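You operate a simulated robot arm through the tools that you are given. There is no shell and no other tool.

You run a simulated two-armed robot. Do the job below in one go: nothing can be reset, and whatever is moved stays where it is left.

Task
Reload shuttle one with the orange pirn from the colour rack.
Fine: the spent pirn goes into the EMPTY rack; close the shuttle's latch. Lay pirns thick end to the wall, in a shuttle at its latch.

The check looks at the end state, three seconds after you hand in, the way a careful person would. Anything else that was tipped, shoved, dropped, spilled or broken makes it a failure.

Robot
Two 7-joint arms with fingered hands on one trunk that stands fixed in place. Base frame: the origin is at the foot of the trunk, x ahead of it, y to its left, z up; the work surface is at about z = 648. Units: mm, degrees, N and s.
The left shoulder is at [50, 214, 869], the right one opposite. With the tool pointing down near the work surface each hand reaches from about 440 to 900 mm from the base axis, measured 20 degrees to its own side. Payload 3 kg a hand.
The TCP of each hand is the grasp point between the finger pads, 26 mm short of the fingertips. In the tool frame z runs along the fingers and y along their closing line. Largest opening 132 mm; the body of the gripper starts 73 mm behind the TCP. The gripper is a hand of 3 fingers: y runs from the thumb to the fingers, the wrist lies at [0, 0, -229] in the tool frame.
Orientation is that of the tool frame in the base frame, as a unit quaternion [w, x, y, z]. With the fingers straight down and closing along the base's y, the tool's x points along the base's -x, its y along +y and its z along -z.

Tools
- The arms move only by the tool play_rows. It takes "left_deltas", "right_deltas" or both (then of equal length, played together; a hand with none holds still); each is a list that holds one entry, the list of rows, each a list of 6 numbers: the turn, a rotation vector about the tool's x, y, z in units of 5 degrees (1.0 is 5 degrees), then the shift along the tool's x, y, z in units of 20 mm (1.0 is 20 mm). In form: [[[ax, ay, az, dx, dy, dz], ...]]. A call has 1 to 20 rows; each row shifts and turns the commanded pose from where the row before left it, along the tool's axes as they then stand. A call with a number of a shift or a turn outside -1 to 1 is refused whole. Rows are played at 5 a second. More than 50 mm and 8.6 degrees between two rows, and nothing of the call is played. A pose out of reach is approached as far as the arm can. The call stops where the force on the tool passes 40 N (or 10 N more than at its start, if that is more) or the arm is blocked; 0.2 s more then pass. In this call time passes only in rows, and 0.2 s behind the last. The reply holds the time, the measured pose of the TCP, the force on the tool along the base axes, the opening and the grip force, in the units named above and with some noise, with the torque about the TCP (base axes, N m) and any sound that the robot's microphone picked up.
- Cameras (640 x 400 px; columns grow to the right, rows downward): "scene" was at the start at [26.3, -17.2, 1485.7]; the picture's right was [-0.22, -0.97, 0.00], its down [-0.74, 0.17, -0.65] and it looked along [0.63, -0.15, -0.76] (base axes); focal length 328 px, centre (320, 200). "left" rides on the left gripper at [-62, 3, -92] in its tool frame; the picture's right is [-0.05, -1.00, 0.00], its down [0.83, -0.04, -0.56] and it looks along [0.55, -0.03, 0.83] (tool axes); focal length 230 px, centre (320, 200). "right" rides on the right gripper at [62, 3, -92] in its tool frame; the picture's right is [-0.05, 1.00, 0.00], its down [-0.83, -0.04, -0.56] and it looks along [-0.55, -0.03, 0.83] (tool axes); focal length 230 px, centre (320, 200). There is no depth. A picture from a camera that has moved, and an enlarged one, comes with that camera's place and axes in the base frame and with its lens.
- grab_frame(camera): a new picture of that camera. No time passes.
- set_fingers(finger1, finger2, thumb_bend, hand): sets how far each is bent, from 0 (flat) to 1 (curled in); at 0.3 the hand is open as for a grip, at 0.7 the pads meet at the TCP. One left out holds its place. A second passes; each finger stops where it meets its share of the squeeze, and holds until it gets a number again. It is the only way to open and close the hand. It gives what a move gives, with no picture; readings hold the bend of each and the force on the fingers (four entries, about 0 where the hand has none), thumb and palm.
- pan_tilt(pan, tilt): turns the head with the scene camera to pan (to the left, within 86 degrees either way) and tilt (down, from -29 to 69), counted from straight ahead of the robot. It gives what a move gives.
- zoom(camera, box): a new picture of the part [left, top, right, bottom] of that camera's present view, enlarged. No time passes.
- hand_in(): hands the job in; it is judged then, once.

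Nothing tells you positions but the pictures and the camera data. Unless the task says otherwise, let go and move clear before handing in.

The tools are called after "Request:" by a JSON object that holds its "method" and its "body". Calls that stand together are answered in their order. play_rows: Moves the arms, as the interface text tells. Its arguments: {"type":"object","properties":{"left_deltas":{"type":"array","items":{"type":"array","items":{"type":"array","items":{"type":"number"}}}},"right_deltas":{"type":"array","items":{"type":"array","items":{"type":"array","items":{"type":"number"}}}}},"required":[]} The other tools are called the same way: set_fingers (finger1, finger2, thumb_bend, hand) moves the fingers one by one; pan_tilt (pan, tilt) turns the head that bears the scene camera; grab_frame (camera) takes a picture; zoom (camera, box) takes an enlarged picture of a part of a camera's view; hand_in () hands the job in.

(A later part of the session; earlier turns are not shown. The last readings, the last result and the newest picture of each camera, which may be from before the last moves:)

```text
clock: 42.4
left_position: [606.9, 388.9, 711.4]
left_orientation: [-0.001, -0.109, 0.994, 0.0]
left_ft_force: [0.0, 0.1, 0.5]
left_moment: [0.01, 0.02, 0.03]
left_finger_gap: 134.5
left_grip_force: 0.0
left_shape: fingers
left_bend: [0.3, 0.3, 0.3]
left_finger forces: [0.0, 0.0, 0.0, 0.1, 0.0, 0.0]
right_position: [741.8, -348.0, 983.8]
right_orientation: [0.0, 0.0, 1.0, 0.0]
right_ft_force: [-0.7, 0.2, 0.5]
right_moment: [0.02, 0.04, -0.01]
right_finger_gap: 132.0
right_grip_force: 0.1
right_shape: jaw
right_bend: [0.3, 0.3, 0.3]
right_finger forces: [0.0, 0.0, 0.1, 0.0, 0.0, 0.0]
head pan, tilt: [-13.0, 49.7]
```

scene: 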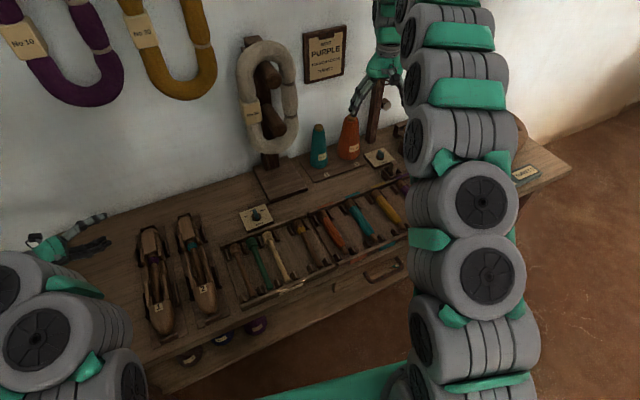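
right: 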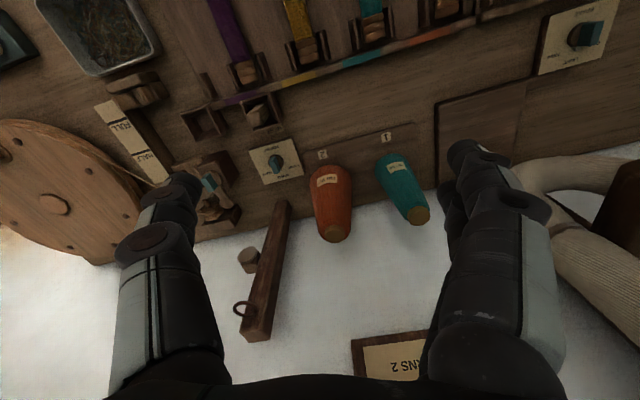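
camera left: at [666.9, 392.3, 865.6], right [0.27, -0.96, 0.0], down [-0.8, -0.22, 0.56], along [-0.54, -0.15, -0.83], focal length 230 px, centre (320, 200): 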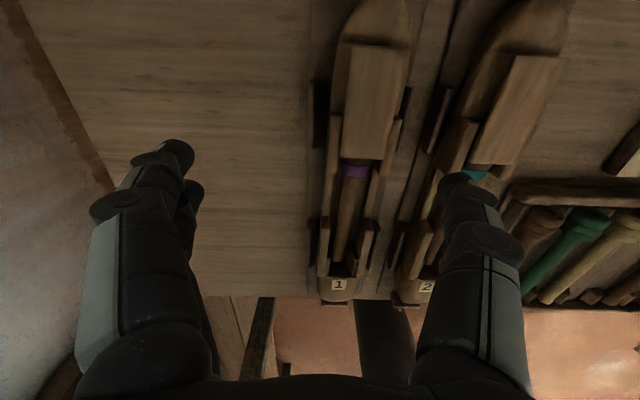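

Request:
{"method": "play_rows", "body": {"left_deltas": [[[0, 0, 0, 0, 0, 0.05]]]}}

Request:
{"method": "play_rows", "body": {"left_deltas": [[[0, 0, 0, 0, 0, 0.05]]]}}

Request:
{"method": "play_rows", "body": {"left_deltas": [[[0, 0, 0, 0, 0, 0.05]]]}}

Request:
{"method": "zoom", "body": {"camera": "scene", "box": [135, 220, 185, 260]}}

```text
clock: 42.8
left_position: [605.9, 389.5, 709.8]
left_orientation: [0.0, -0.109, 0.994, 0.0]
left_ft_force: [-0.6, 0.4, -0.2]
left_moment: [-0.03, 0.02, -0.03]
left_finger_gap: 134.6
left_grip_force: 0.1
left_shape: fingers
left_bend: [0.3, 0.3, 0.3]
left_finger forces: [0.0, 0.0, 0.0, 0.1, 0.1, 0.1]
right_position: [741.7, -348.9, 983.3]
right_orientation: [0.0, 0.0, 1.0, 0.0]
right_ft_force: [0.2, 0.6, -1.1]
right_moment: [0.02, -0.02, 0.0]
right_finger_gap: 131.8
right_grip_force: 0.0
right_shape: jaw
right_bend: [0.3, 0.3, 0.3]
right_finger forces: [0.0, 0.1, 0.0, 0.0, 0.0, 0.1]
head pan, tilt: [-13.0, 49.7]
```

```text
clock: 43.2
left_position: [605.9, 389.9, 709.4]
left_orientation: [0.0, -0.109, 0.994, 0.0]
left_ft_force: [0.5, 0.0, 2.1]
left_moment: [-0.04, -0.02, 0.02]
left_finger_gap: 134.4
left_grip_force: 0.0
left_shape: fingers
left_bend: [0.3, 0.3, 0.3]
left_finger forces: [0.0, 0.0, 0.0, 0.0, 0.8, 0.0]
right_position: [741.7, -347.9, 984.0]
right_orientation: [0.0, 0.0, 1.0, 0.0]
right_ft_force: [-0.2, 0.0, -0.3]
right_moment: [0.0, 0.01, -0.02]
right_finger_gap: 132.0
right_grip_force: 0.2
right_shape: jaw
right_bend: [0.3, 0.3, 0.3]
right_finger forces: [0.1, 0.1, 0.0, 0.1, 0.0, 0.0]
head pan, tilt: [-13.0, 49.7]
```

```text
clock: 43.6
left_position: [607.4, 388.7, 707.7]
left_orientation: [0.0, -0.108, 0.994, 0.0]
left_ft_force: [-0.1, -0.1, 2.7]
left_moment: [-0.14, -0.04, 0.04]
left_finger_gap: 134.9
left_grip_force: 0.1
left_shape: fingers
left_bend: [0.3, 0.3, 0.3]
left_finger forces: [0.1, 0.0, 0.0, 0.1, 1.6, 0.0]
right_position: [740.9, -347.9, 984.9]
right_orientation: [0.0, 0.0, 1.0, -0.001]
right_ft_force: [0.5, -0.1, -0.5]
right_moment: [0.02, 0.02, -0.01]
right_finger_gap: 132.2
right_grip_force: 0.0
right_shape: jaw
right_bend: [0.3, 0.3, 0.3]
right_finger forces: [0.1, 0.1, 0.0, 0.0, 0.0, 0.0]
head pan, tilt: [-13.0, 49.7]
```

```text
10.00 times, centred on (160, 240) of scene
camera zoom: at [26.3, -17.2, 1485.7], right [-0.22, -0.97, 0.0], down [-0.74, 0.17, -0.65], along [0.63, -0.15, -0.76], focal length 3281 px, centre (1920, -200)
```

zoom: 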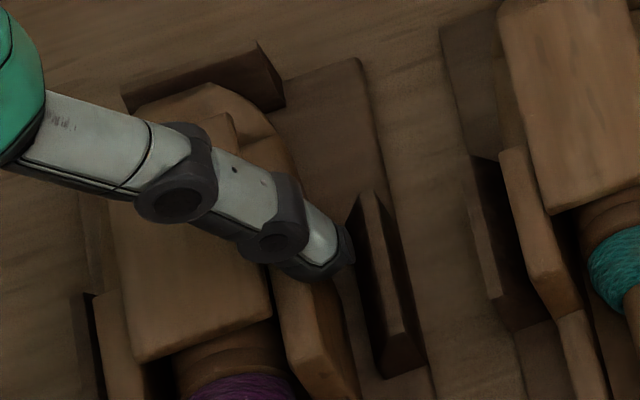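

I found the cheek top by touch at a commanded height of about 709. I'll rise 1.8 mm and push left with the thumb well overlapping the plate edge.

Request:
{"method": "play_rows", "body": {"left_deltas": [[[0, 0, 0, 0, 0, -0.09], [0, 0, 0, 0, 0.25, 0], [0, 0, 0, 0, 0.25, 0], [0, 0, 0, 0, 0.25, 0]]]}}

Request:
{"method": "zoom", "body": {"camera": "left", "box": [320, 80, 520, 280]}}

Request:
{"method": "zoom", "body": {"camera": "scene", "box": [130, 205, 200, 275]}}

```text
clock: 44.6
left_position: [602.7, 402.8, 710.1]
left_orientation: [0.0, -0.109, 0.994, 0.0]
left_ft_force: [0.7, -2.9, 1.1]
left_moment: [-0.18, -0.03, 0.02]
left_finger_gap: 138.9
left_grip_force: 1.9
left_shape: fingers
left_bend: [0.3, 0.3, 0.28]
left_finger forces: [0.0, 0.0, 0.0, 0.0, 4.0, 0.1]
right_position: [741.8, -347.1, 983.0]
right_orientation: [-0.001, 0.001, 1.0, 0.001]
right_ft_force: [-0.5, -0.8, -0.2]
right_moment: [-0.04, 0.01, 0.0]
right_finger_gap: 131.9
right_grip_force: 0.1
right_shape: jaw
right_bend: [0.3, 0.3, 0.3]
right_finger forces: [0.0, 0.0, 0.1, 0.0, 0.0, 0.1]
head pan, tilt: [-13.0, 49.7]
```

```text
2.00 times, centred on (420, 180) of left
camera zoom: at [661.8, 419.7, 802.4], right [0.27, -0.96, 0.0], down [-0.8, -0.22, 0.56], along [-0.54, -0.15, -0.83], focal length 460 px, centre (120, 240)
```

zoom: 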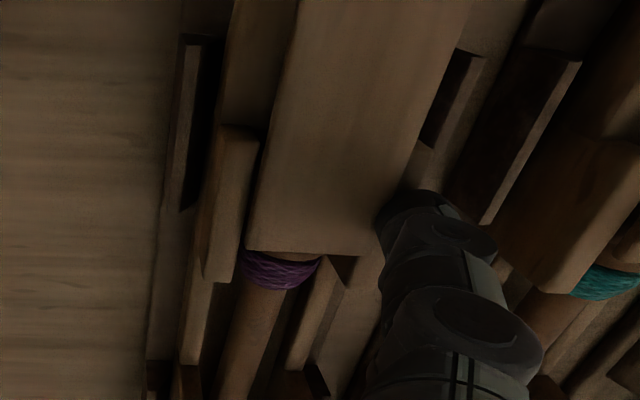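

```text
5.71 times, centred on (165, 240) of scene
camera zoom: at [26.3, -17.2, 1485.7], right [-0.22, -0.97, 0.0], down [-0.74, 0.17, -0.65], along [0.63, -0.15, -0.76], focal length 1875 px, centre (1206, -29)
```

zoom: 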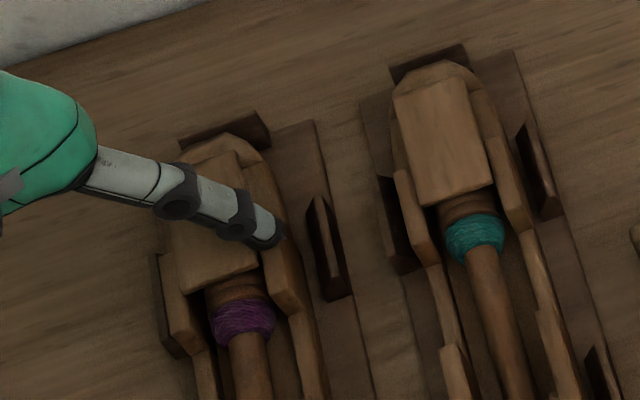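

The plate is taking about 4 N and hasn't turned yet; the shuttle has only taken up its play in the cradle. I'll press a little more in small steps and watch.

Request:
{"method": "play_rows", "body": {"left_deltas": [[[0, 0, 0, 0, 0.15, 0], [0, 0, 0, 0, 0.15, 0]]]}}

Request:
{"method": "zoom", "body": {"camera": "left", "box": [320, 80, 520, 280]}}

Request:
{"method": "zoom", "body": {"camera": "scene", "box": [130, 205, 200, 275]}}

```text
clock: 45.2
left_position: [601.5, 409.0, 709.7]
left_orientation: [0.0, -0.109, 0.994, 0.0]
left_ft_force: [1.6, -6.1, 3.3]
left_moment: [-0.37, -0.1, -0.01]
left_finger_gap: 142.8
left_grip_force: 3.1
left_shape: fingers
left_bend: [0.3, 0.3, 0.26]
left_finger forces: [0.0, 0.0, 0.0, 0.0, 7.3, 0.0]
right_position: [741.4, -347.6, 983.9]
right_orientation: [0.0, 0.0, 1.0, 0.0]
right_ft_force: [-0.6, 0.1, -0.1]
right_moment: [-0.05, 0.02, -0.02]
right_finger_gap: 131.9
right_grip_force: 0.1
right_shape: jaw
right_bend: [0.3, 0.3, 0.3]
right_finger forces: [0.0, 0.0, 0.0, 0.0, 0.1, 0.0]
head pan, tilt: [-13.0, 49.7]
```

```text
2.00 times, centred on (420, 180) of left
camera zoom: at [660.4, 425.8, 802.2], right [0.27, -0.96, 0.0], down [-0.8, -0.22, 0.56], along [-0.54, -0.15, -0.83], focal length 460 px, centre (120, 240)
```

zoom: 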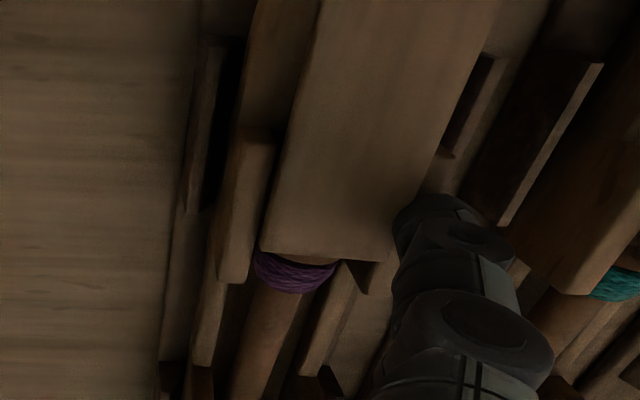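

```text
5.71 times, centred on (165, 240) of scene
camera zoom: at [26.3, -17.3, 1485.7], right [-0.22, -0.97, 0.0], down [-0.74, 0.17, -0.65], along [0.63, -0.15, -0.76], focal length 1875 px, centre (1206, -29)
```

zoom: 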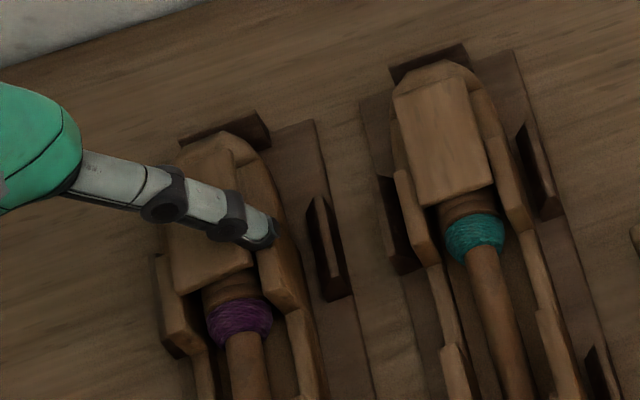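

Pushing left with 7 N doesn't turn it, so it probably opens the other way. I'll back off, raise, and set finger2 as a single pusher (finger1 and thumb flat, out of the way) to push the free end to the right.

Request:
{"method": "play_rows", "body": {"left_deltas": [[[0, 0, 0, 0, -0.4, 0], [0, 0, 0, 0, -0.4, 0], [0, 0, 0, 0, 0, -1], [0, 0, 0, 0, 0, -1], [0, 0, 0, 0, 0, -1]]]}}

Request:
{"method": "set_fingers", "body": {"hand": "left", "finger1": 0.0, "finger2": 0.3, "thumb_bend": 0.0}}

Request:
{"method": "zoom", "body": {"camera": "scene", "box": [130, 205, 200, 275]}}

Request:
{"method": "zoom", "body": {"camera": "left", "box": [300, 40, 500, 240]}}

```text
clock: 46.4
left_position: [605.3, 392.8, 769.7]
left_orientation: [-0.001, -0.109, 0.994, -0.001]
left_ft_force: [-0.6, 0.2, -0.2]
left_moment: [-0.02, -0.04, -0.01]
left_finger_gap: 134.4
left_grip_force: 0.0
left_shape: fingers
left_bend: [0.3, 0.3, 0.3]
left_finger forces: [0.0, 0.0, 0.1, 0.1, 0.0, 0.1]
right_position: [741.9, -347.4, 983.4]
right_orientation: [0.0, 0.0, 1.0, -0.001]
right_ft_force: [-0.1, -0.4, 0.3]
right_moment: [-0.02, 0.0, -0.01]
right_finger_gap: 132.2
right_grip_force: 0.0
right_shape: jaw
right_bend: [0.3, 0.3, 0.3]
right_finger forces: [0.0, 0.1, 0.0, 0.1, 0.0, 0.0]
head pan, tilt: [-13.0, 49.7]
```

```text
clock: 47.4
left_position: [604.8, 391.4, 770.2]
left_orientation: [-0.001, -0.11, 0.994, 0.0]
left_ft_force: [-0.1, -0.9, 0.7]
left_moment: [0.0, 0.0, 0.0]
left_finger_gap: 184.2
left_grip_force: 0.2
left_shape: fingers
left_bend: [0.0, 0.3, 0.0]
left_finger forces: [0.0, 0.0, 0.0, 0.0, 0.0, 0.0]
right_position: [742.3, -347.2, 983.4]
right_orientation: [0.0, 0.001, 1.0, 0.0]
right_ft_force: [0.1, 0.2, 0.5]
right_moment: [0.01, 0.0, 0.02]
right_finger_gap: 132.2
right_grip_force: 0.1
right_shape: jaw
right_bend: [0.3, 0.3, 0.3]
right_finger forces: [0.0, 0.0, 0.1, 0.0, 0.1, 0.1]
head pan, tilt: [-13.0, 49.7]
```

```text
5.71 times, centred on (165, 240) of scene
camera zoom: at [26.3, -17.2, 1485.7], right [-0.22, -0.97, 0.0], down [-0.74, 0.17, -0.65], along [0.63, -0.15, -0.76], focal length 1875 px, centre (1206, -29)
```

zoom: 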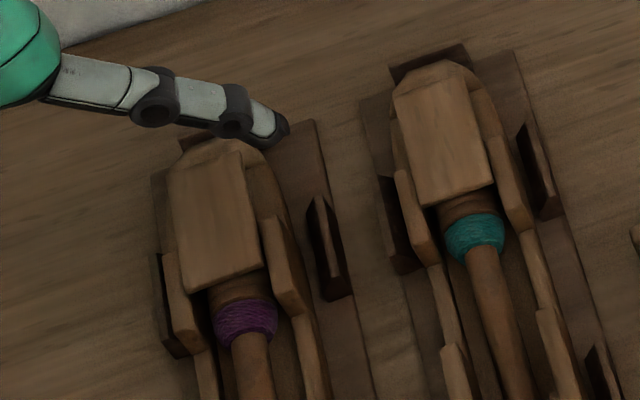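

```text
2.00 times, centred on (400, 140) of left
camera zoom: at [664.3, 409.2, 862.5], right [0.27, -0.96, 0.0], down [-0.8, -0.22, 0.56], along [-0.54, -0.15, -0.83], focal length 460 px, centre (160, 320)
```

zoom: 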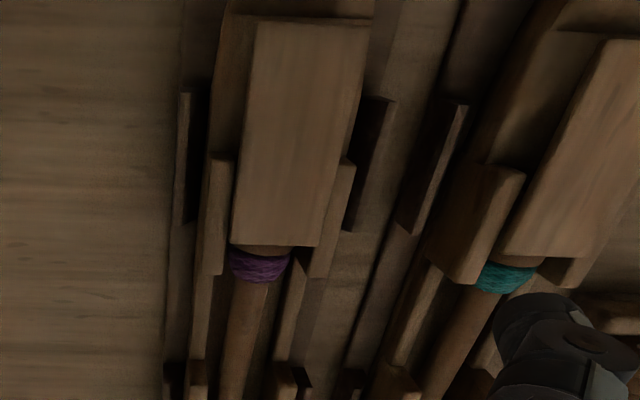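

Request:
{"method": "play_rows", "body": {"left_deltas": [[[0, 0, 0, -0.11, -0.83, 0], [0, 0, 0, -0.11, -0.83, 0], [0, 0, 0, -0.11, -0.83, 0], [0, 0, 0, -0.11, -0.83, 0], [0, 0, 0, -0.11, -0.83, 0]]]}}

Request:
{"method": "grab_frame", "body": {"camera": "left"}}

Request:
{"method": "zoom", "body": {"camera": "scene", "box": [110, 180, 250, 290]}}

```text
clock: 48.6
left_position: [634.5, 316.2, 770.7]
left_orientation: [0.0, -0.11, 0.994, 0.0]
left_ft_force: [-0.2, 0.3, 0.1]
left_moment: [0.01, -0.01, 0.02]
left_finger_gap: 184.0
left_grip_force: 0.1
left_shape: fingers
left_bend: [0.0, 0.3, 0.0]
left_finger forces: [0.1, 0.0, 0.0, 0.0, 0.0, 0.0]
right_position: [741.1, -348.5, 983.9]
right_orientation: [0.0, 0.0, 1.0, 0.001]
right_ft_force: [0.2, -0.5, 0.0]
right_moment: [-0.01, 0.02, 0.0]
right_finger_gap: 131.8
right_grip_force: 0.0
right_shape: jaw
right_bend: [0.3, 0.3, 0.3]
right_finger forces: [0.0, 0.0, 0.0, 0.1, 0.0, 0.1]
head pan, tilt: [-13.0, 49.7]
```

```text
taken
camera left: at [693.1, 332.4, 863.0], right [0.27, -0.96, 0.0], down [-0.8, -0.22, 0.56], along [-0.53, -0.15, -0.83], focal length 230 px, centre (320, 200)
```

left: 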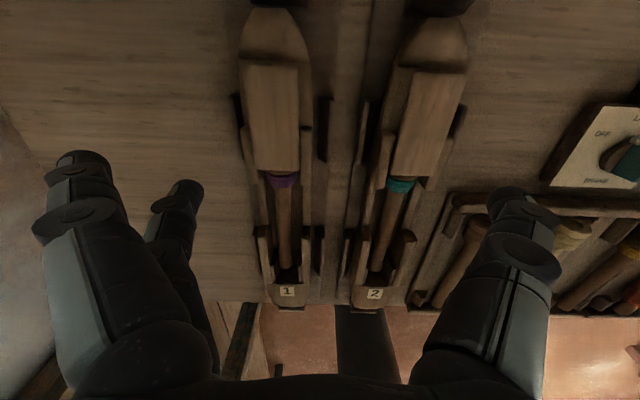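

```text
3.64 times, centred on (180, 235) of scene
camera zoom: at [26.3, -17.2, 1485.7], right [-0.22, -0.97, 0.0], down [-0.74, 0.17, -0.65], along [0.63, -0.15, -0.76], focal length 1193 px, centre (829, 73)
```

zoom: 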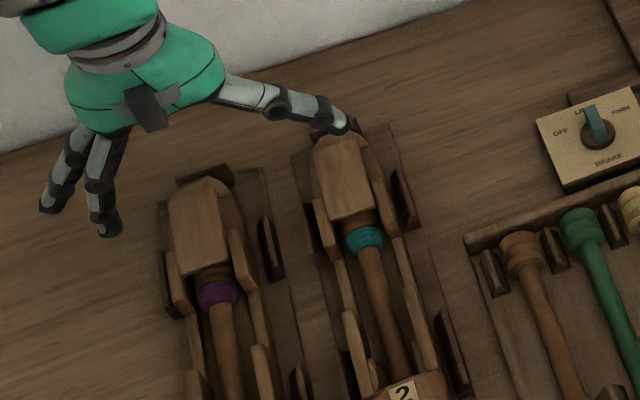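

The flat thumb clears shuttle 2 and the rack by more than 10 mm at the working height. I'll lower finger2 to the left of the latch plate.

Request:
{"method": "play_rows", "body": {"left_deltas": [[[0, 0, 0, 0, 0, 0.9], [0, 0, 0, 0, 0, 0.9], [0, 0, 0, 0, 0, 0.6], [0, 0, 0, 0, 0, 0.4]]]}}

Request:
{"method": "grab_frame", "body": {"camera": "left"}}

Request:
{"method": "zoom", "body": {"camera": "scene", "box": [110, 200, 210, 280]}}

```text
clock: 49.6
left_position: [634.7, 315.4, 715.6]
left_orientation: [0.0, -0.108, 0.994, -0.001]
left_ft_force: [-0.4, -0.1, 0.6]
left_moment: [0.03, -0.01, -0.01]
left_finger_gap: 184.2
left_grip_force: 0.1
left_shape: fingers
left_bend: [0.0, 0.3, 0.0]
left_finger forces: [0.0, 0.2, 0.0, 0.0, 0.1, 0.1]
right_position: [740.6, -348.9, 983.4]
right_orientation: [0.001, 0.0, 1.0, 0.0]
right_ft_force: [-0.2, -0.2, 0.1]
right_moment: [0.0, -0.01, 0.04]
right_finger_gap: 132.1
right_grip_force: 0.0
right_shape: jaw
right_bend: [0.3, 0.3, 0.3]
right_finger forces: [0.0, 0.0, 0.0, 0.1, 0.0, 0.0]
head pan, tilt: [-13.0, 49.7]
```

```text
taken
camera left: at [693.5, 332.3, 807.5], right [0.27, -0.96, 0.0], down [-0.8, -0.22, 0.55], along [-0.53, -0.15, -0.83], focal length 230 px, centre (320, 200)
```

left: 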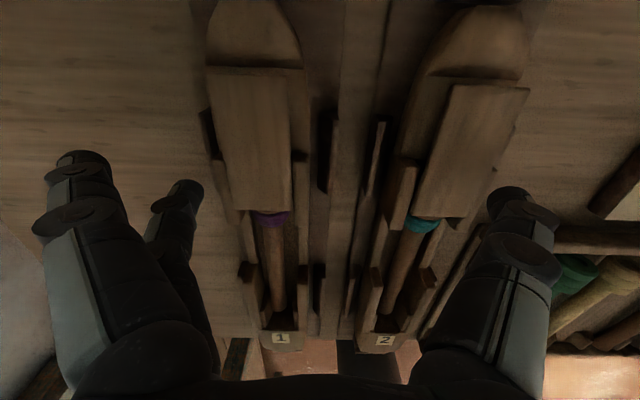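

```text
5.00 times, centred on (160, 240) of scene
camera zoom: at [26.3, -17.2, 1485.7], right [-0.22, -0.97, 0.0], down [-0.74, 0.17, -0.65], along [0.63, -0.15, -0.76], focal length 1641 px, centre (1120, 0)
```

zoom: 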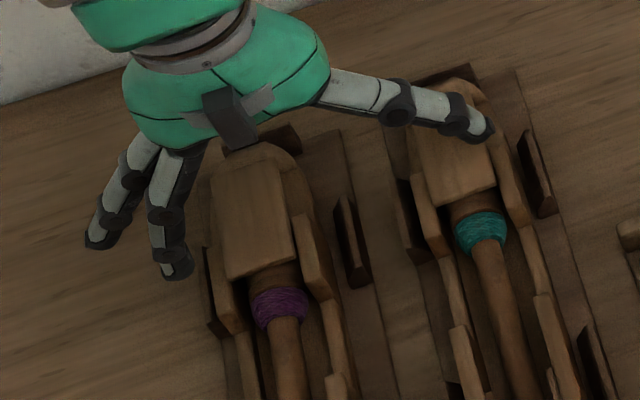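

Request:
{"method": "play_rows", "body": {"left_deltas": [[[0, 0, 0, 0, 0, 0.27], [0, 0, 0, 0, -0.3, 0], [0, 0, 0, 0, -0.3, 0], [0, 0, 0, 0, -0.3, 0]]]}}

Request:
{"method": "grab_frame", "body": {"camera": "left"}}

Request:
{"method": "zoom", "body": {"camera": "scene", "box": [110, 200, 210, 280]}}

```text
clock: 50.6
left_position: [637.8, 297.5, 709.6]
left_orientation: [0.0, -0.109, 0.994, 0.0]
left_ft_force: [-1.5, 0.2, 0.2]
left_moment: [0.06, 0.04, 0.03]
left_finger_gap: 184.2
left_grip_force: 0.1
left_shape: fingers
left_bend: [0.0, 0.28, 0.0]
left_finger forces: [0.0, 1.2, 0.0, 0.1, 0.0, 0.0]
right_position: [741.2, -347.6, 984.5]
right_orientation: [0.0, 0.0, 1.0, 0.0]
right_ft_force: [0.0, 0.3, 0.0]
right_moment: [0.02, -0.02, 0.02]
right_finger_gap: 131.9
right_grip_force: 0.0
right_shape: jaw
right_bend: [0.3, 0.3, 0.3]
right_finger forces: [0.1, 0.0, 0.0, 0.1, 0.0, 0.1]
head pan, tilt: [-13.0, 49.7]
```

```text
taken
camera left: at [697.2, 314.5, 801.6], right [0.27, -0.96, 0.0], down [-0.8, -0.22, 0.56], along [-0.54, -0.15, -0.83], focal length 230 px, centre (320, 200)
```

left: 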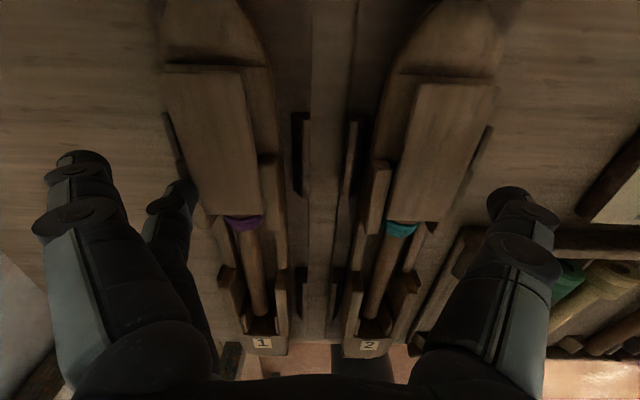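

```text
5.00 times, centred on (160, 240) of scene
camera zoom: at [26.3, -17.2, 1485.7], right [-0.22, -0.97, 0.0], down [-0.74, 0.17, -0.65], along [0.63, -0.15, -0.76], focal length 1641 px, centre (1120, 0)
```

zoom: 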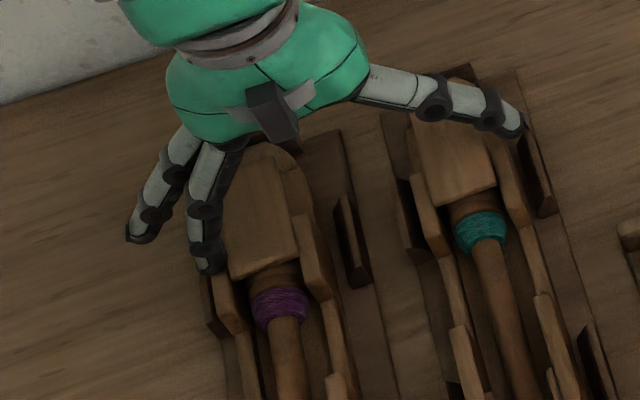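

Request:
{"method": "play_rows", "body": {"left_deltas": [[[0, 0, 0, 0, -0.25, 0], [0, 0, 0, 0, -0.25, 0]]]}}

Request:
{"method": "zoom", "body": {"camera": "left", "box": [140, 60, 320, 260]}}

Request:
{"method": "zoom", "body": {"camera": "scene", "box": [130, 205, 200, 275]}}

```text
clock: 51.2
left_position: [641.5, 288.4, 708.5]
left_orientation: [0.0, -0.108, 0.994, -0.001]
left_ft_force: [0.0, -0.1, 0.0]
left_moment: [-0.01, 0.02, 0.02]
left_finger_gap: 184.5
left_grip_force: 0.0
left_shape: fingers
left_bend: [0.0, 0.29, 0.0]
left_finger forces: [0.0, 0.3, 0.0, 0.0, 0.0, 0.1]
right_position: [742.9, -347.8, 983.6]
right_orientation: [0.0, 0.0, 1.0, 0.0]
right_ft_force: [0.2, 0.3, -0.4]
right_moment: [0.01, -0.03, 0.02]
right_finger_gap: 132.0
right_grip_force: 0.2
right_shape: jaw
right_bend: [0.3, 0.3, 0.3]
right_finger forces: [0.0, 0.0, 0.0, 0.0, 0.0, 0.0]
head pan, tilt: [-13.0, 49.7]
```

```text
2.00 times, centred on (230, 160) of left
camera zoom: at [699.8, 304.5, 800.7], right [0.27, -0.96, 0.0], down [-0.8, -0.22, 0.56], along [-0.54, -0.15, -0.83], focal length 460 px, centre (500, 280)
```

zoom: 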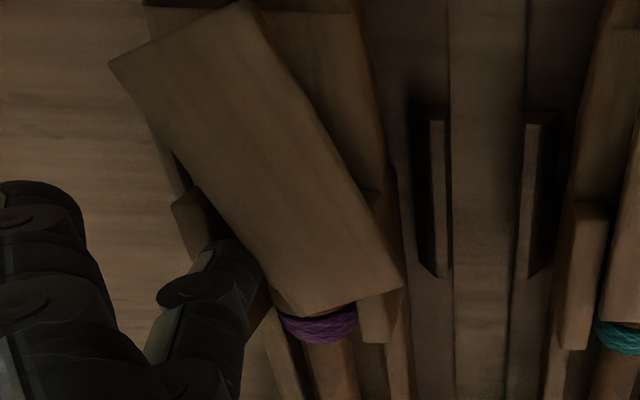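

```text
5.71 times, centred on (165, 240) of scene
camera zoom: at [26.3, -17.2, 1485.7], right [-0.22, -0.97, 0.0], down [-0.74, 0.17, -0.65], along [0.63, -0.15, -0.76], focal length 1875 px, centre (1206, -29)
```

zoom: 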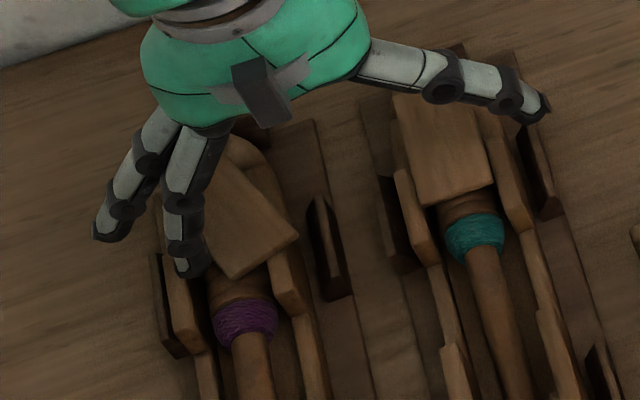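

The latch is turning to the right freely about its pivot, already about 20°. I'll rise 1.5 mm to clear the cheeks and keep pushing right.

Request:
{"method": "play_rows", "body": {"left_deltas": [[[0, 0, 0, 0, 0, -0.075], [0, 0, 0, 0, -0.4, 0], [0, 0, 0, 0, -0.4, 0], [0, 0, 0, 0, -0.4, 0]]]}}

Request:
{"method": "grab_frame", "body": {"camera": "left"}}

Request:
{"method": "zoom", "body": {"camera": "scene", "box": [120, 195, 220, 285]}}

```text
clock: 52.2
left_position: [644.2, 264.0, 708.9]
left_orientation: [0.0, -0.109, 0.994, 0.0]
left_ft_force: [-1.1, -0.5, -0.3]
left_moment: [-0.01, -0.01, 0.02]
left_finger_gap: 184.3
left_grip_force: 0.3
left_shape: fingers
left_bend: [0.0, 0.29, 0.0]
left_finger forces: [0.0, 0.2, 0.0, 0.0, 0.1, 0.0]
right_position: [741.9, -347.2, 982.8]
right_orientation: [0.0, 0.001, 1.0, 0.0]
right_ft_force: [0.5, 0.2, -0.2]
right_moment: [-0.04, 0.04, -0.02]
right_finger_gap: 131.9
right_grip_force: 0.1
right_shape: jaw
right_bend: [0.3, 0.3, 0.3]
right_finger forces: [0.0, 0.0, 0.0, 0.0, 0.1, 0.0]
head pan, tilt: [-13.0, 49.7]
```

```text
taken
camera left: at [703.5, 280.8, 802.0], right [0.27, -0.96, 0.0], down [-0.8, -0.22, 0.56], along [-0.54, -0.15, -0.83], focal length 230 px, centre (320, 200)
```

left: 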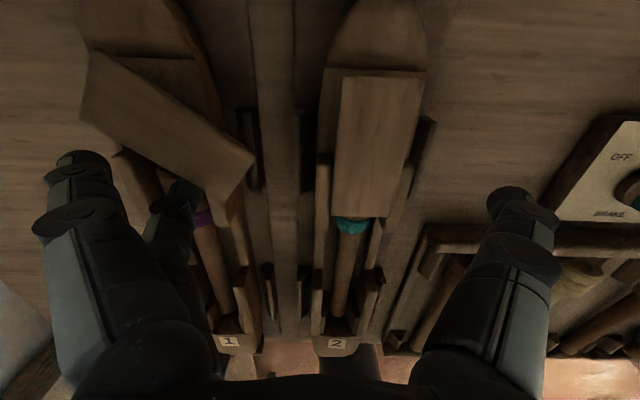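

```text
4.44 times, centred on (170, 240) of scene
camera zoom: at [26.3, -17.2, 1485.7], right [-0.22, -0.97, 0.0], down [-0.74, 0.17, -0.65], along [0.63, -0.15, -0.76], focal length 1458 px, centre (987, 22)
```

zoom: 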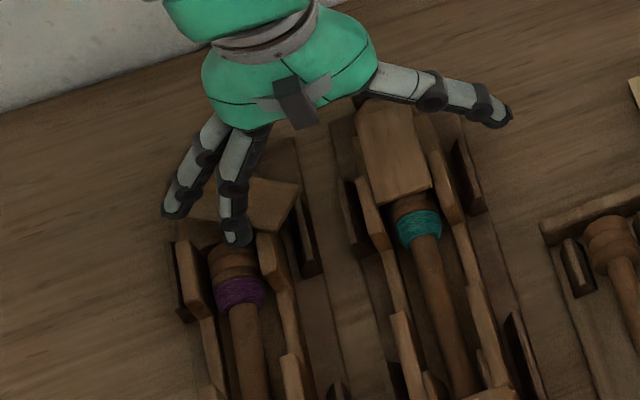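

Request:
{"method": "play_rows", "body": {"left_deltas": [[[0, 0, 0, 0, -0.4, 0], [0, 0, 0, -0.1, -0.4, 0], [0, 0, 0, -0.25, -0.2, 0], [0, 0, 0, -0.3, 0, 0]]]}}

Request:
{"method": "grab_frame", "body": {"camera": "left"}}

Request:
{"method": "zoom", "body": {"camera": "scene", "box": [120, 195, 220, 285]}}

```text
clock: 53.2
left_position: [662.3, 248.5, 708.7]
left_orientation: [0.001, -0.109, 0.994, 0.0]
left_ft_force: [-0.1, 0.1, -0.2]
left_moment: [-0.03, 0.0, 0.03]
left_finger_gap: 184.0
left_grip_force: 0.0
left_shape: fingers
left_bend: [0.0, 0.3, 0.0]
left_finger forces: [0.0, 0.0, 0.1, 0.1, 0.0, 0.1]
right_position: [741.2, -347.9, 983.1]
right_orientation: [0.0, 0.001, 1.0, 0.0]
right_ft_force: [0.1, -0.1, -0.5]
right_moment: [0.03, -0.01, 0.01]
right_finger_gap: 131.9
right_grip_force: 0.1
right_shape: jaw
right_bend: [0.3, 0.3, 0.3]
right_finger forces: [0.0, 0.1, 0.0, 0.0, 0.0, 0.0]
head pan, tilt: [-13.0, 49.7]
```

```text
taken
camera left: at [721.7, 264.3, 801.8], right [0.27, -0.96, 0.0], down [-0.8, -0.22, 0.55], along [-0.53, -0.15, -0.83], focal length 230 px, centre (320, 200)
```

left: 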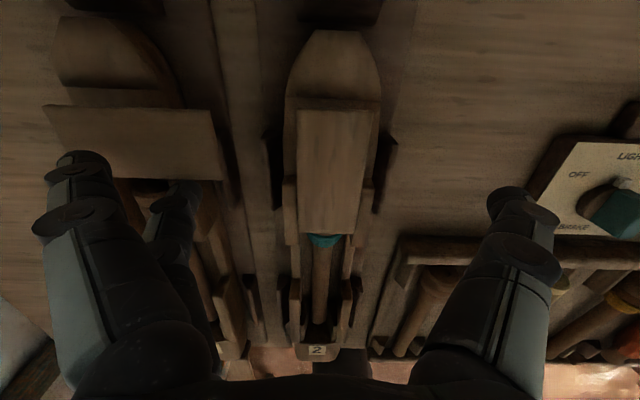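

```text
4.44 times, centred on (170, 240) of scene
camera zoom: at [26.3, -17.2, 1485.7], right [-0.22, -0.97, 0.0], down [-0.74, 0.17, -0.65], along [0.63, -0.15, -0.76], focal length 1458 px, centre (987, 22)
```

zoom: 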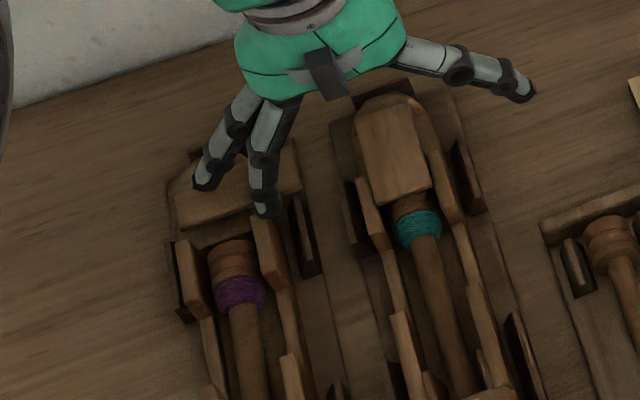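

The latch is fully open, square across the shuttle, and the pirn butt is exposed. I'll raise the hand straight up and position it to look down on the spent pirn.

Request:
{"method": "play_rows", "body": {"left_deltas": [[[0, 0, 0, 0.1, 0, -0.9], [0, 0, 0, 0, 0, -1], [0, 0, 0, 0, 0, -1], [0, 0, 0, 0, 0, -1], [0, 0, 0, 0, 0, -1], [0, 0, 0, 0.5, 0.8, 0], [0, 0, 0, 0.5, 0.8, 0], [0, 0, 0, 0.5, 0.8, 0], [0, 0, 0, 0.5, 0.8, 0]]]}}

Request:
{"method": "set_fingers", "body": {"hand": "left", "finger1": 0.3, "finger2": 0.3, "thumb_bend": 0.3}}

Request:
{"method": "grab_frame", "body": {"camera": "left"}}

Request:
{"method": "zoom", "body": {"camera": "scene", "box": [120, 205, 220, 345]}}

```text
clock: 55.2
left_position: [606.9, 299.2, 808.1]
left_orientation: [0.0, -0.108, 0.994, 0.001]
left_ft_force: [-0.8, 0.7, -0.5]
left_moment: [-0.02, 0.0, 0.0]
left_finger_gap: 184.3
left_grip_force: 0.0
left_shape: fingers
left_bend: [0.0, 0.3, 0.0]
left_finger forces: [0.0, 0.0, 0.1, 0.0, 0.0, 0.1]
right_position: [742.1, -348.2, 983.0]
right_orientation: [-0.001, 0.0, 1.0, 0.001]
right_ft_force: [0.6, 0.2, 0.0]
right_moment: [0.01, 0.0, -0.04]
right_finger_gap: 132.1
right_grip_force: 0.1
right_shape: jaw
right_bend: [0.3, 0.3, 0.3]
right_finger forces: [0.0, 0.0, 0.0, 0.0, 0.1, 0.0]
head pan, tilt: [-13.0, 49.7]
```

```text
clock: 56.2
left_position: [607.3, 299.1, 807.6]
left_orientation: [0.0, -0.109, 0.994, -0.001]
left_ft_force: [0.5, -0.3, 0.6]
left_moment: [-0.01, -0.01, -0.02]
left_finger_gap: 135.3
left_grip_force: 0.1
left_shape: fingers
left_bend: [0.3, 0.3, 0.3]
left_finger forces: [0.1, 0.0, 0.0, 0.0, 0.0, 0.1]
right_position: [742.1, -348.0, 984.0]
right_orientation: [0.0, 0.0, 1.0, -0.001]
right_ft_force: [0.4, -0.1, -1.1]
right_moment: [-0.03, 0.0, 0.03]
right_finger_gap: 131.8
right_grip_force: 0.1
right_shape: jaw
right_bend: [0.3, 0.3, 0.3]
right_finger forces: [0.0, 0.0, 0.0, 0.0, 0.0, 0.0]
head pan, tilt: [-13.0, 49.7]
```

```text
taken
camera left: at [666.0, 316.4, 900.8], right [0.27, -0.96, 0.0], down [-0.8, -0.22, 0.56], along [-0.54, -0.15, -0.83], focal length 230 px, centre (320, 200)
```

left: 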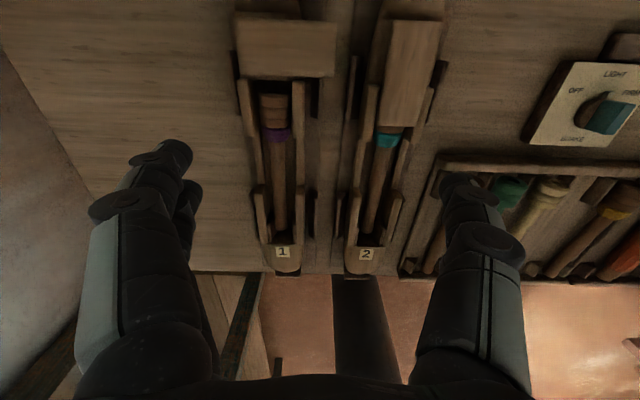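

```text
2.86 times, centred on (170, 275) of scene
camera zoom: at [26.3, -17.2, 1485.7], right [-0.22, -0.97, 0.0], down [-0.74, 0.17, -0.65], along [0.63, -0.15, -0.76], focal length 938 px, centre (749, -14)
```

zoom: 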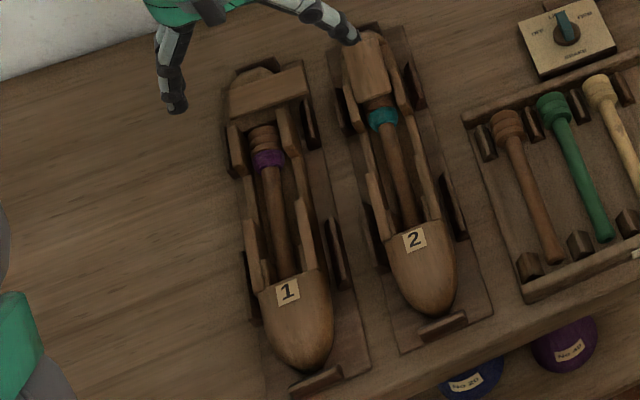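

Request:
{"method": "zoom", "body": {"camera": "left", "box": [220, 60, 340, 280]}}

Request:
{"method": "zoom", "body": {"camera": "left", "box": [230, 80, 320, 170]}}

```text
1.82 times, centred on (280, 170) of left
camera zoom: at [666.0, 316.4, 900.8], right [0.27, -0.96, 0.0], down [-0.8, -0.22, 0.56], along [-0.54, -0.15, -0.83], focal length 418 px, centre (393, 254)
```

zoom: 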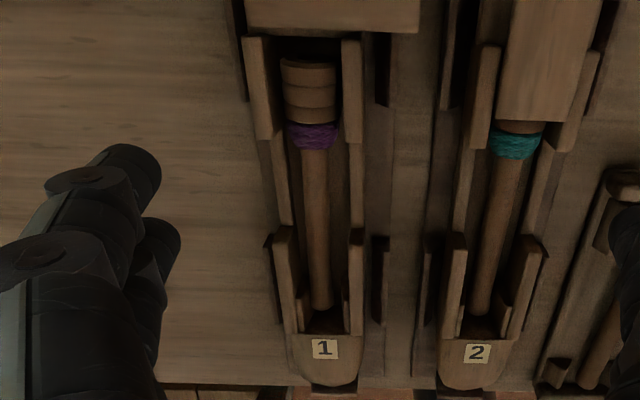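

```text
4.44 times, centred on (275, 125) of left
camera zoom: at [666.0, 316.4, 900.8], right [0.27, -0.96, 0.0], down [-0.8, -0.22, 0.56], along [-0.54, -0.15, -0.83], focal length 1022 px, centre (520, 533)
```

zoom: 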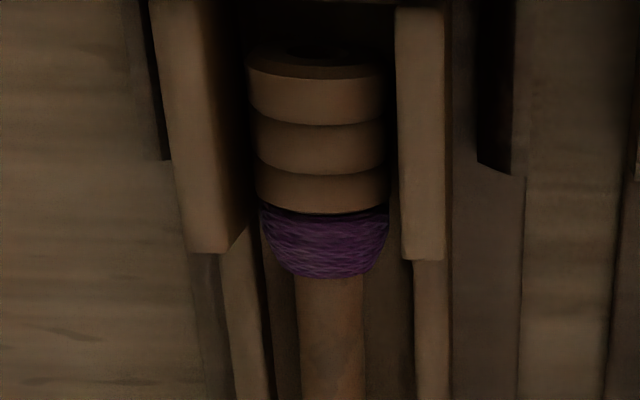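

The pirn lies parallel to the hand. Its axis is 45 mm to the left of the hand, and the gap between the cheek pairs is about 55 mm long. I'll centre above that gap and come down to check the slot.

Request:
{"method": "play_rows", "body": {"left_deltas": [[[0, 0, 0, 0.675, 0.758, 0.95], [0, 0, 0, 0.675, 0.758, 0.95], [0, 0, 0, 0.675, 0.758, 0.95]]]}}

Request:
{"method": "grab_frame", "body": {"camera": "left"}}

Request:
{"method": "zoom", "body": {"camera": "left", "box": [260, 130, 380, 260]}}

```text
clock: 57.0
left_position: [559.3, 335.6, 752.4]
left_orientation: [0.001, -0.11, 0.994, 0.0]
left_ft_force: [-0.2, -0.1, -0.6]
left_moment: [-0.01, -0.01, 0.01]
left_finger_gap: 134.8
left_grip_force: 0.1
left_shape: fingers
left_bend: [0.3, 0.3, 0.3]
left_finger forces: [0.1, 0.0, 0.0, 0.0, 0.0, 0.1]
right_position: [741.8, -347.9, 984.0]
right_orientation: [0.0, 0.0, 1.0, 0.0]
right_ft_force: [0.6, 0.0, 0.0]
right_moment: [0.01, -0.02, -0.03]
right_finger_gap: 131.7
right_grip_force: 0.1
right_shape: jaw
right_bend: [0.3, 0.3, 0.3]
right_finger forces: [0.1, 0.0, 0.0, 0.0, 0.0, 0.0]
head pan, tilt: [-13.0, 49.7]
```

```text
taken
camera left: at [617.2, 352.5, 844.8], right [0.27, -0.96, 0.0], down [-0.8, -0.22, 0.55], along [-0.53, -0.15, -0.83], focal length 230 px, centre (320, 200)
```

left: 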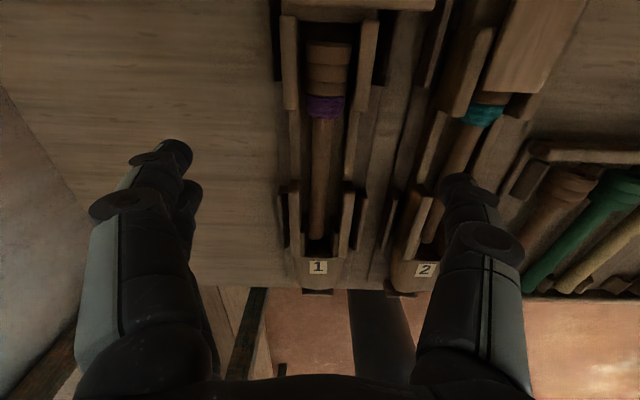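

```text
3.08 times, centred on (320, 195) of left
camera zoom: at [617.2, 352.5, 844.8], right [0.27, -0.96, 0.0], down [-0.8, -0.22, 0.55], along [-0.53, -0.15, -0.83], focal length 708 px, centre (320, 215)
```

zoom: 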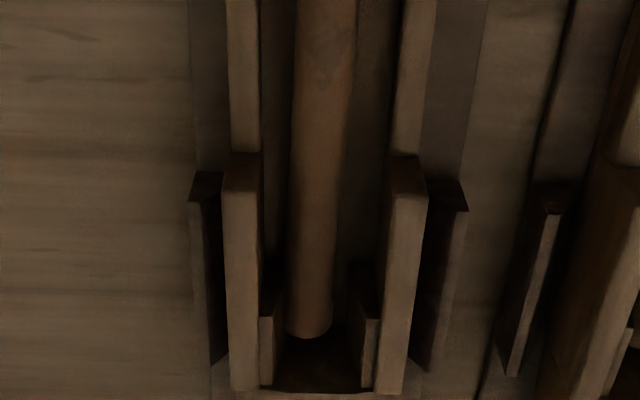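

The shaft axis is 1.3 mm right of the hand's centre line, at about z = 668, and the slot walls' tops are at about z = 665. Before going down I'll check in free air how far the tips reach when closed to about the shaft's width.

Request:
{"method": "set_fingers", "body": {"hand": "left", "finger1": 0.65, "finger2": 0.65, "thumb_bend": 0.65}}

Request:
{"method": "zoom", "body": {"camera": "left", "box": [220, 100, 420, 300]}}

Request:
{"method": "zoom", "body": {"camera": "scene", "box": [90, 180, 190, 280]}}

```text
clock: 58.0
left_position: [559.0, 335.3, 752.4]
left_orientation: [-0.001, -0.109, 0.994, 0.001]
left_ft_force: [-0.2, 0.0, -0.6]
left_moment: [0.01, 0.02, 0.01]
left_finger_gap: 20.0
left_grip_force: 0.1
left_shape: fingers
left_bend: [0.65, 0.65, 0.65]
left_finger forces: [0.1, 0.1, 0.0, 0.0, 0.2, 0.0]
right_position: [742.0, -348.5, 983.3]
right_orientation: [0.0, 0.0, 1.0, 0.0]
right_ft_force: [-0.5, -0.6, 0.7]
right_moment: [0.01, 0.03, 0.01]
right_finger_gap: 132.0
right_grip_force: 0.1
right_shape: jaw
right_bend: [0.3, 0.3, 0.3]
right_finger forces: [0.0, 0.0, 0.1, 0.0, 0.0, 0.0]
head pan, tilt: [-13.0, 49.7]
```

```text
2.00 times, centred on (320, 200) of left
camera zoom: at [617.0, 352.2, 844.6], right [0.27, -0.96, 0.0], down [-0.8, -0.22, 0.56], along [-0.53, -0.15, -0.83], focal length 460 px, centre (320, 200)
```

zoom: 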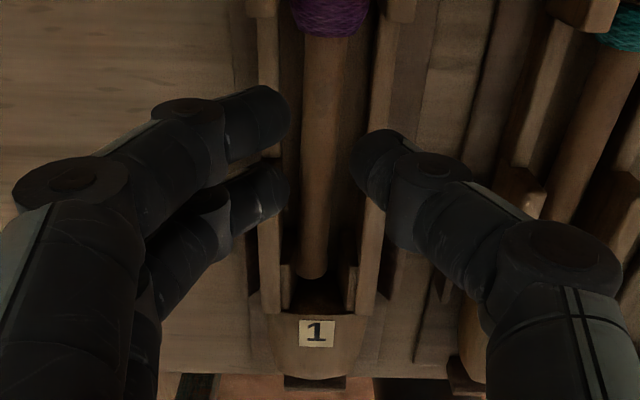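

```text
4.00 times, centred on (140, 230) of scene
camera zoom: at [26.3, -17.2, 1485.7], right [-0.22, -0.97, 0.0], down [-0.74, 0.17, -0.65], along [0.63, -0.15, -0.76], focal length 1313 px, centre (1040, 80)
```

zoom: 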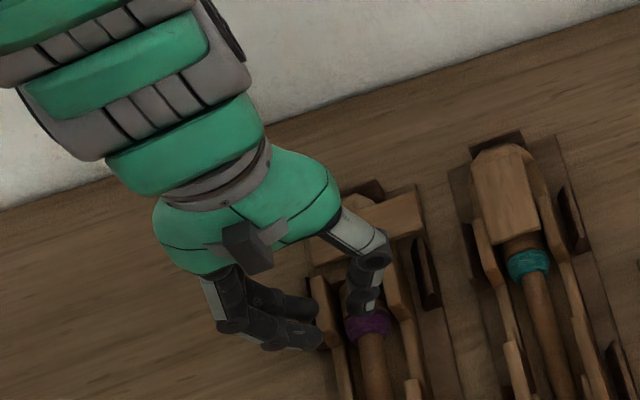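

I need to know exactly how low the curled fingertips reach, so I'll calibrate by touch on the empty bench to the left, in small steps.

Request:
{"method": "play_rows", "body": {"left_deltas": [[[0, 0, 0, 0, 0.9, 0], [0, 0, 0, 0, 0.9, 0], [0, 0, 0, 0, 0.9, 0], [0, 0, 0, 0, 0.9, 0], [0, 0, 0, 0, 0.9, 0], [0, 0, 0, 0, 0.9, 0], [0, 0, 0, 0, 0.9, 0], [0, 0, 0, 0, 0, 0.9], [0, 0, 0, 0, 0, 0.9], [0, 0, 0, 0, 0, 0.9], [0, 0, 0, 0, 0, 0.5]]]}}

Request:
{"method": "play_rows", "body": {"left_deltas": [[[0, 0, 0, 0, 0, 0.2]]]}}

Request:
{"method": "grab_frame", "body": {"camera": "left"}}

```text
clock: 60.4
left_position: [532.6, 459.9, 687.4]
left_orientation: [0.0, -0.109, 0.994, 0.0]
left_ft_force: [-0.1, -0.3, 0.5]
left_moment: [0.01, 0.04, -0.02]
left_finger_gap: 20.0
left_grip_force: 0.2
left_shape: fingers
left_bend: [0.65, 0.65, 0.65]
left_finger forces: [0.0, 0.0, 0.0, 0.0, 0.0, 0.0]
right_position: [741.9, -348.1, 983.6]
right_orientation: [0.0, 0.001, 1.0, -0.001]
right_ft_force: [0.1, -0.6, -0.4]
right_moment: [0.02, 0.01, 0.02]
right_finger_gap: 131.9
right_grip_force: 0.0
right_shape: jaw
right_bend: [0.3, 0.3, 0.3]
right_finger forces: [0.0, 0.1, 0.0, 0.0, 0.0, 0.0]
head pan, tilt: [-13.0, 49.7]
```

```text
clock: 60.8
left_position: [532.6, 460.3, 683.4]
left_orientation: [-0.001, -0.109, 0.994, 0.0]
left_ft_force: [0.7, 0.2, -0.1]
left_moment: [-0.03, -0.03, -0.02]
left_finger_gap: 20.3
left_grip_force: 0.1
left_shape: fingers
left_bend: [0.65, 0.65, 0.65]
left_finger forces: [0.0, 0.0, 0.0, 0.1, 0.1, 0.0]
right_position: [742.3, -348.1, 982.8]
right_orientation: [0.0, 0.0, 1.0, 0.0]
right_ft_force: [-0.2, -0.2, 0.2]
right_moment: [-0.02, 0.0, 0.03]
right_finger_gap: 132.0
right_grip_force: 0.0
right_shape: jaw
right_bend: [0.3, 0.3, 0.3]
right_finger forces: [0.1, 0.1, 0.1, 0.0, 0.1, 0.0]
head pan, tilt: [-13.0, 49.7]
```

```text
taken
camera left: at [590.2, 476.7, 775.5], right [0.27, -0.96, 0.0], down [-0.8, -0.22, 0.55], along [-0.53, -0.15, -0.83], focal length 230 px, centre (320, 200)
```

left: 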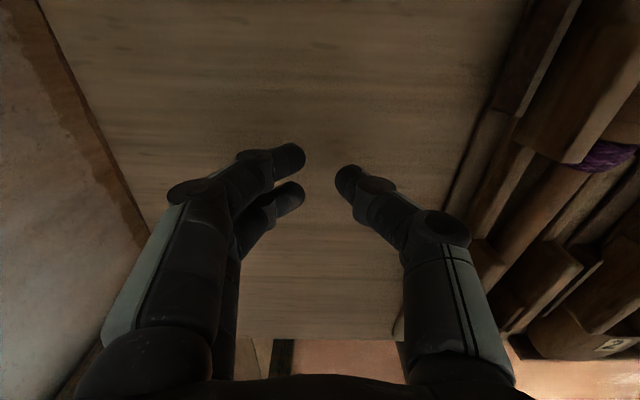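

Request:
{"method": "play_rows", "body": {"left_deltas": [[[0, 0, 0, 0, 0, 0.15], [0, 0, 0, 0, 0, 0.15]]]}}

Request:
{"method": "play_rows", "body": {"left_deltas": [[[0, 0, 0, 0, 0, 0.1]]]}}

Request:
{"method": "play_rows", "body": {"left_deltas": [[[0, 0, 0, 0, 0, 0.1]]]}}

Request:
{"method": "play_rows", "body": {"left_deltas": [[[0, 0, 0, 0, 0, 0.1]]]}}

```text
clock: 61.4
left_position: [531.5, 460.6, 678.1]
left_orientation: [0.0, -0.109, 0.994, 0.001]
left_ft_force: [-0.2, 1.0, -0.2]
left_moment: [-0.01, -0.02, -0.02]
left_finger_gap: 20.0
left_grip_force: 0.1
left_shape: fingers
left_bend: [0.65, 0.65, 0.65]
left_finger forces: [0.0, 0.0, 0.0, 0.0, 0.0, 0.1]
right_position: [740.7, -347.5, 982.8]
right_orientation: [0.0, 0.0, 1.0, 0.0]
right_ft_force: [-0.4, -0.5, 0.3]
right_moment: [0.01, 0.01, -0.02]
right_finger_gap: 131.7
right_grip_force: 0.0
right_shape: jaw
right_bend: [0.3, 0.3, 0.3]
right_finger forces: [0.1, 0.0, 0.0, 0.0, 0.0, 0.0]
head pan, tilt: [-13.0, 49.7]
```

```text
clock: 61.8
left_position: [529.9, 459.8, 676.2]
left_orientation: [0.0, -0.109, 0.994, 0.0]
left_ft_force: [0.8, 0.5, -0.8]
left_moment: [-0.01, 0.02, -0.01]
left_finger_gap: 19.9
left_grip_force: 0.1
left_shape: fingers
left_bend: [0.65, 0.65, 0.65]
left_finger forces: [0.1, 0.0, 0.1, 0.1, 0.1, 0.0]
right_position: [741.9, -347.3, 984.5]
right_orientation: [0.0, 0.001, 1.0, 0.0]
right_ft_force: [0.8, 0.2, -0.4]
right_moment: [-0.02, -0.04, 0.0]
right_finger_gap: 131.9
right_grip_force: 0.0
right_shape: jaw
right_bend: [0.3, 0.3, 0.3]
right_finger forces: [0.0, 0.1, 0.1, 0.0, 0.0, 0.1]
head pan, tilt: [-13.0, 49.7]
```

```text
clock: 62.2
left_position: [530.6, 460.0, 672.2]
left_orientation: [0.0, -0.109, 0.994, 0.001]
left_ft_force: [0.7, 0.9, -0.6]
left_moment: [0.0, -0.01, 0.0]
left_finger_gap: 20.1
left_grip_force: 0.1
left_shape: fingers
left_bend: [0.65, 0.65, 0.65]
left_finger forces: [0.0, 0.0, 0.1, 0.1, 0.0, 0.1]
right_position: [742.5, -348.4, 983.4]
right_orientation: [0.0, 0.0, 1.0, 0.0]
right_ft_force: [0.2, -0.2, -0.2]
right_moment: [-0.02, 0.04, 0.0]
right_finger_gap: 131.7
right_grip_force: 0.2
right_shape: jaw
right_bend: [0.3, 0.3, 0.3]
right_finger forces: [0.0, 0.0, 0.1, 0.1, 0.1, 0.1]
head pan, tilt: [-13.0, 49.7]
```

```text
clock: 62.6
left_position: [530.6, 459.3, 670.3]
left_orientation: [0.0, -0.109, 0.994, 0.0]
left_ft_force: [-0.3, -0.2, 1.0]
left_moment: [0.0, 0.0, 0.04]
left_finger_gap: 20.2
left_grip_force: 0.1
left_shape: fingers
left_bend: [0.65, 0.65, 0.65]
left_finger forces: [0.2, 0.1, 0.0, 0.0, 0.0, 0.1]
right_position: [741.8, -347.4, 983.8]
right_orientation: [0.0, 0.0, 1.0, -0.001]
right_ft_force: [-0.1, -0.2, -0.1]
right_moment: [0.0, 0.0, -0.03]
right_finger_gap: 131.8
right_grip_force: 0.1
right_shape: jaw
right_bend: [0.3, 0.3, 0.3]
right_finger forces: [0.0, 0.0, 0.0, 0.0, 0.0, 0.0]
head pan, tilt: [-13.0, 49.7]
```

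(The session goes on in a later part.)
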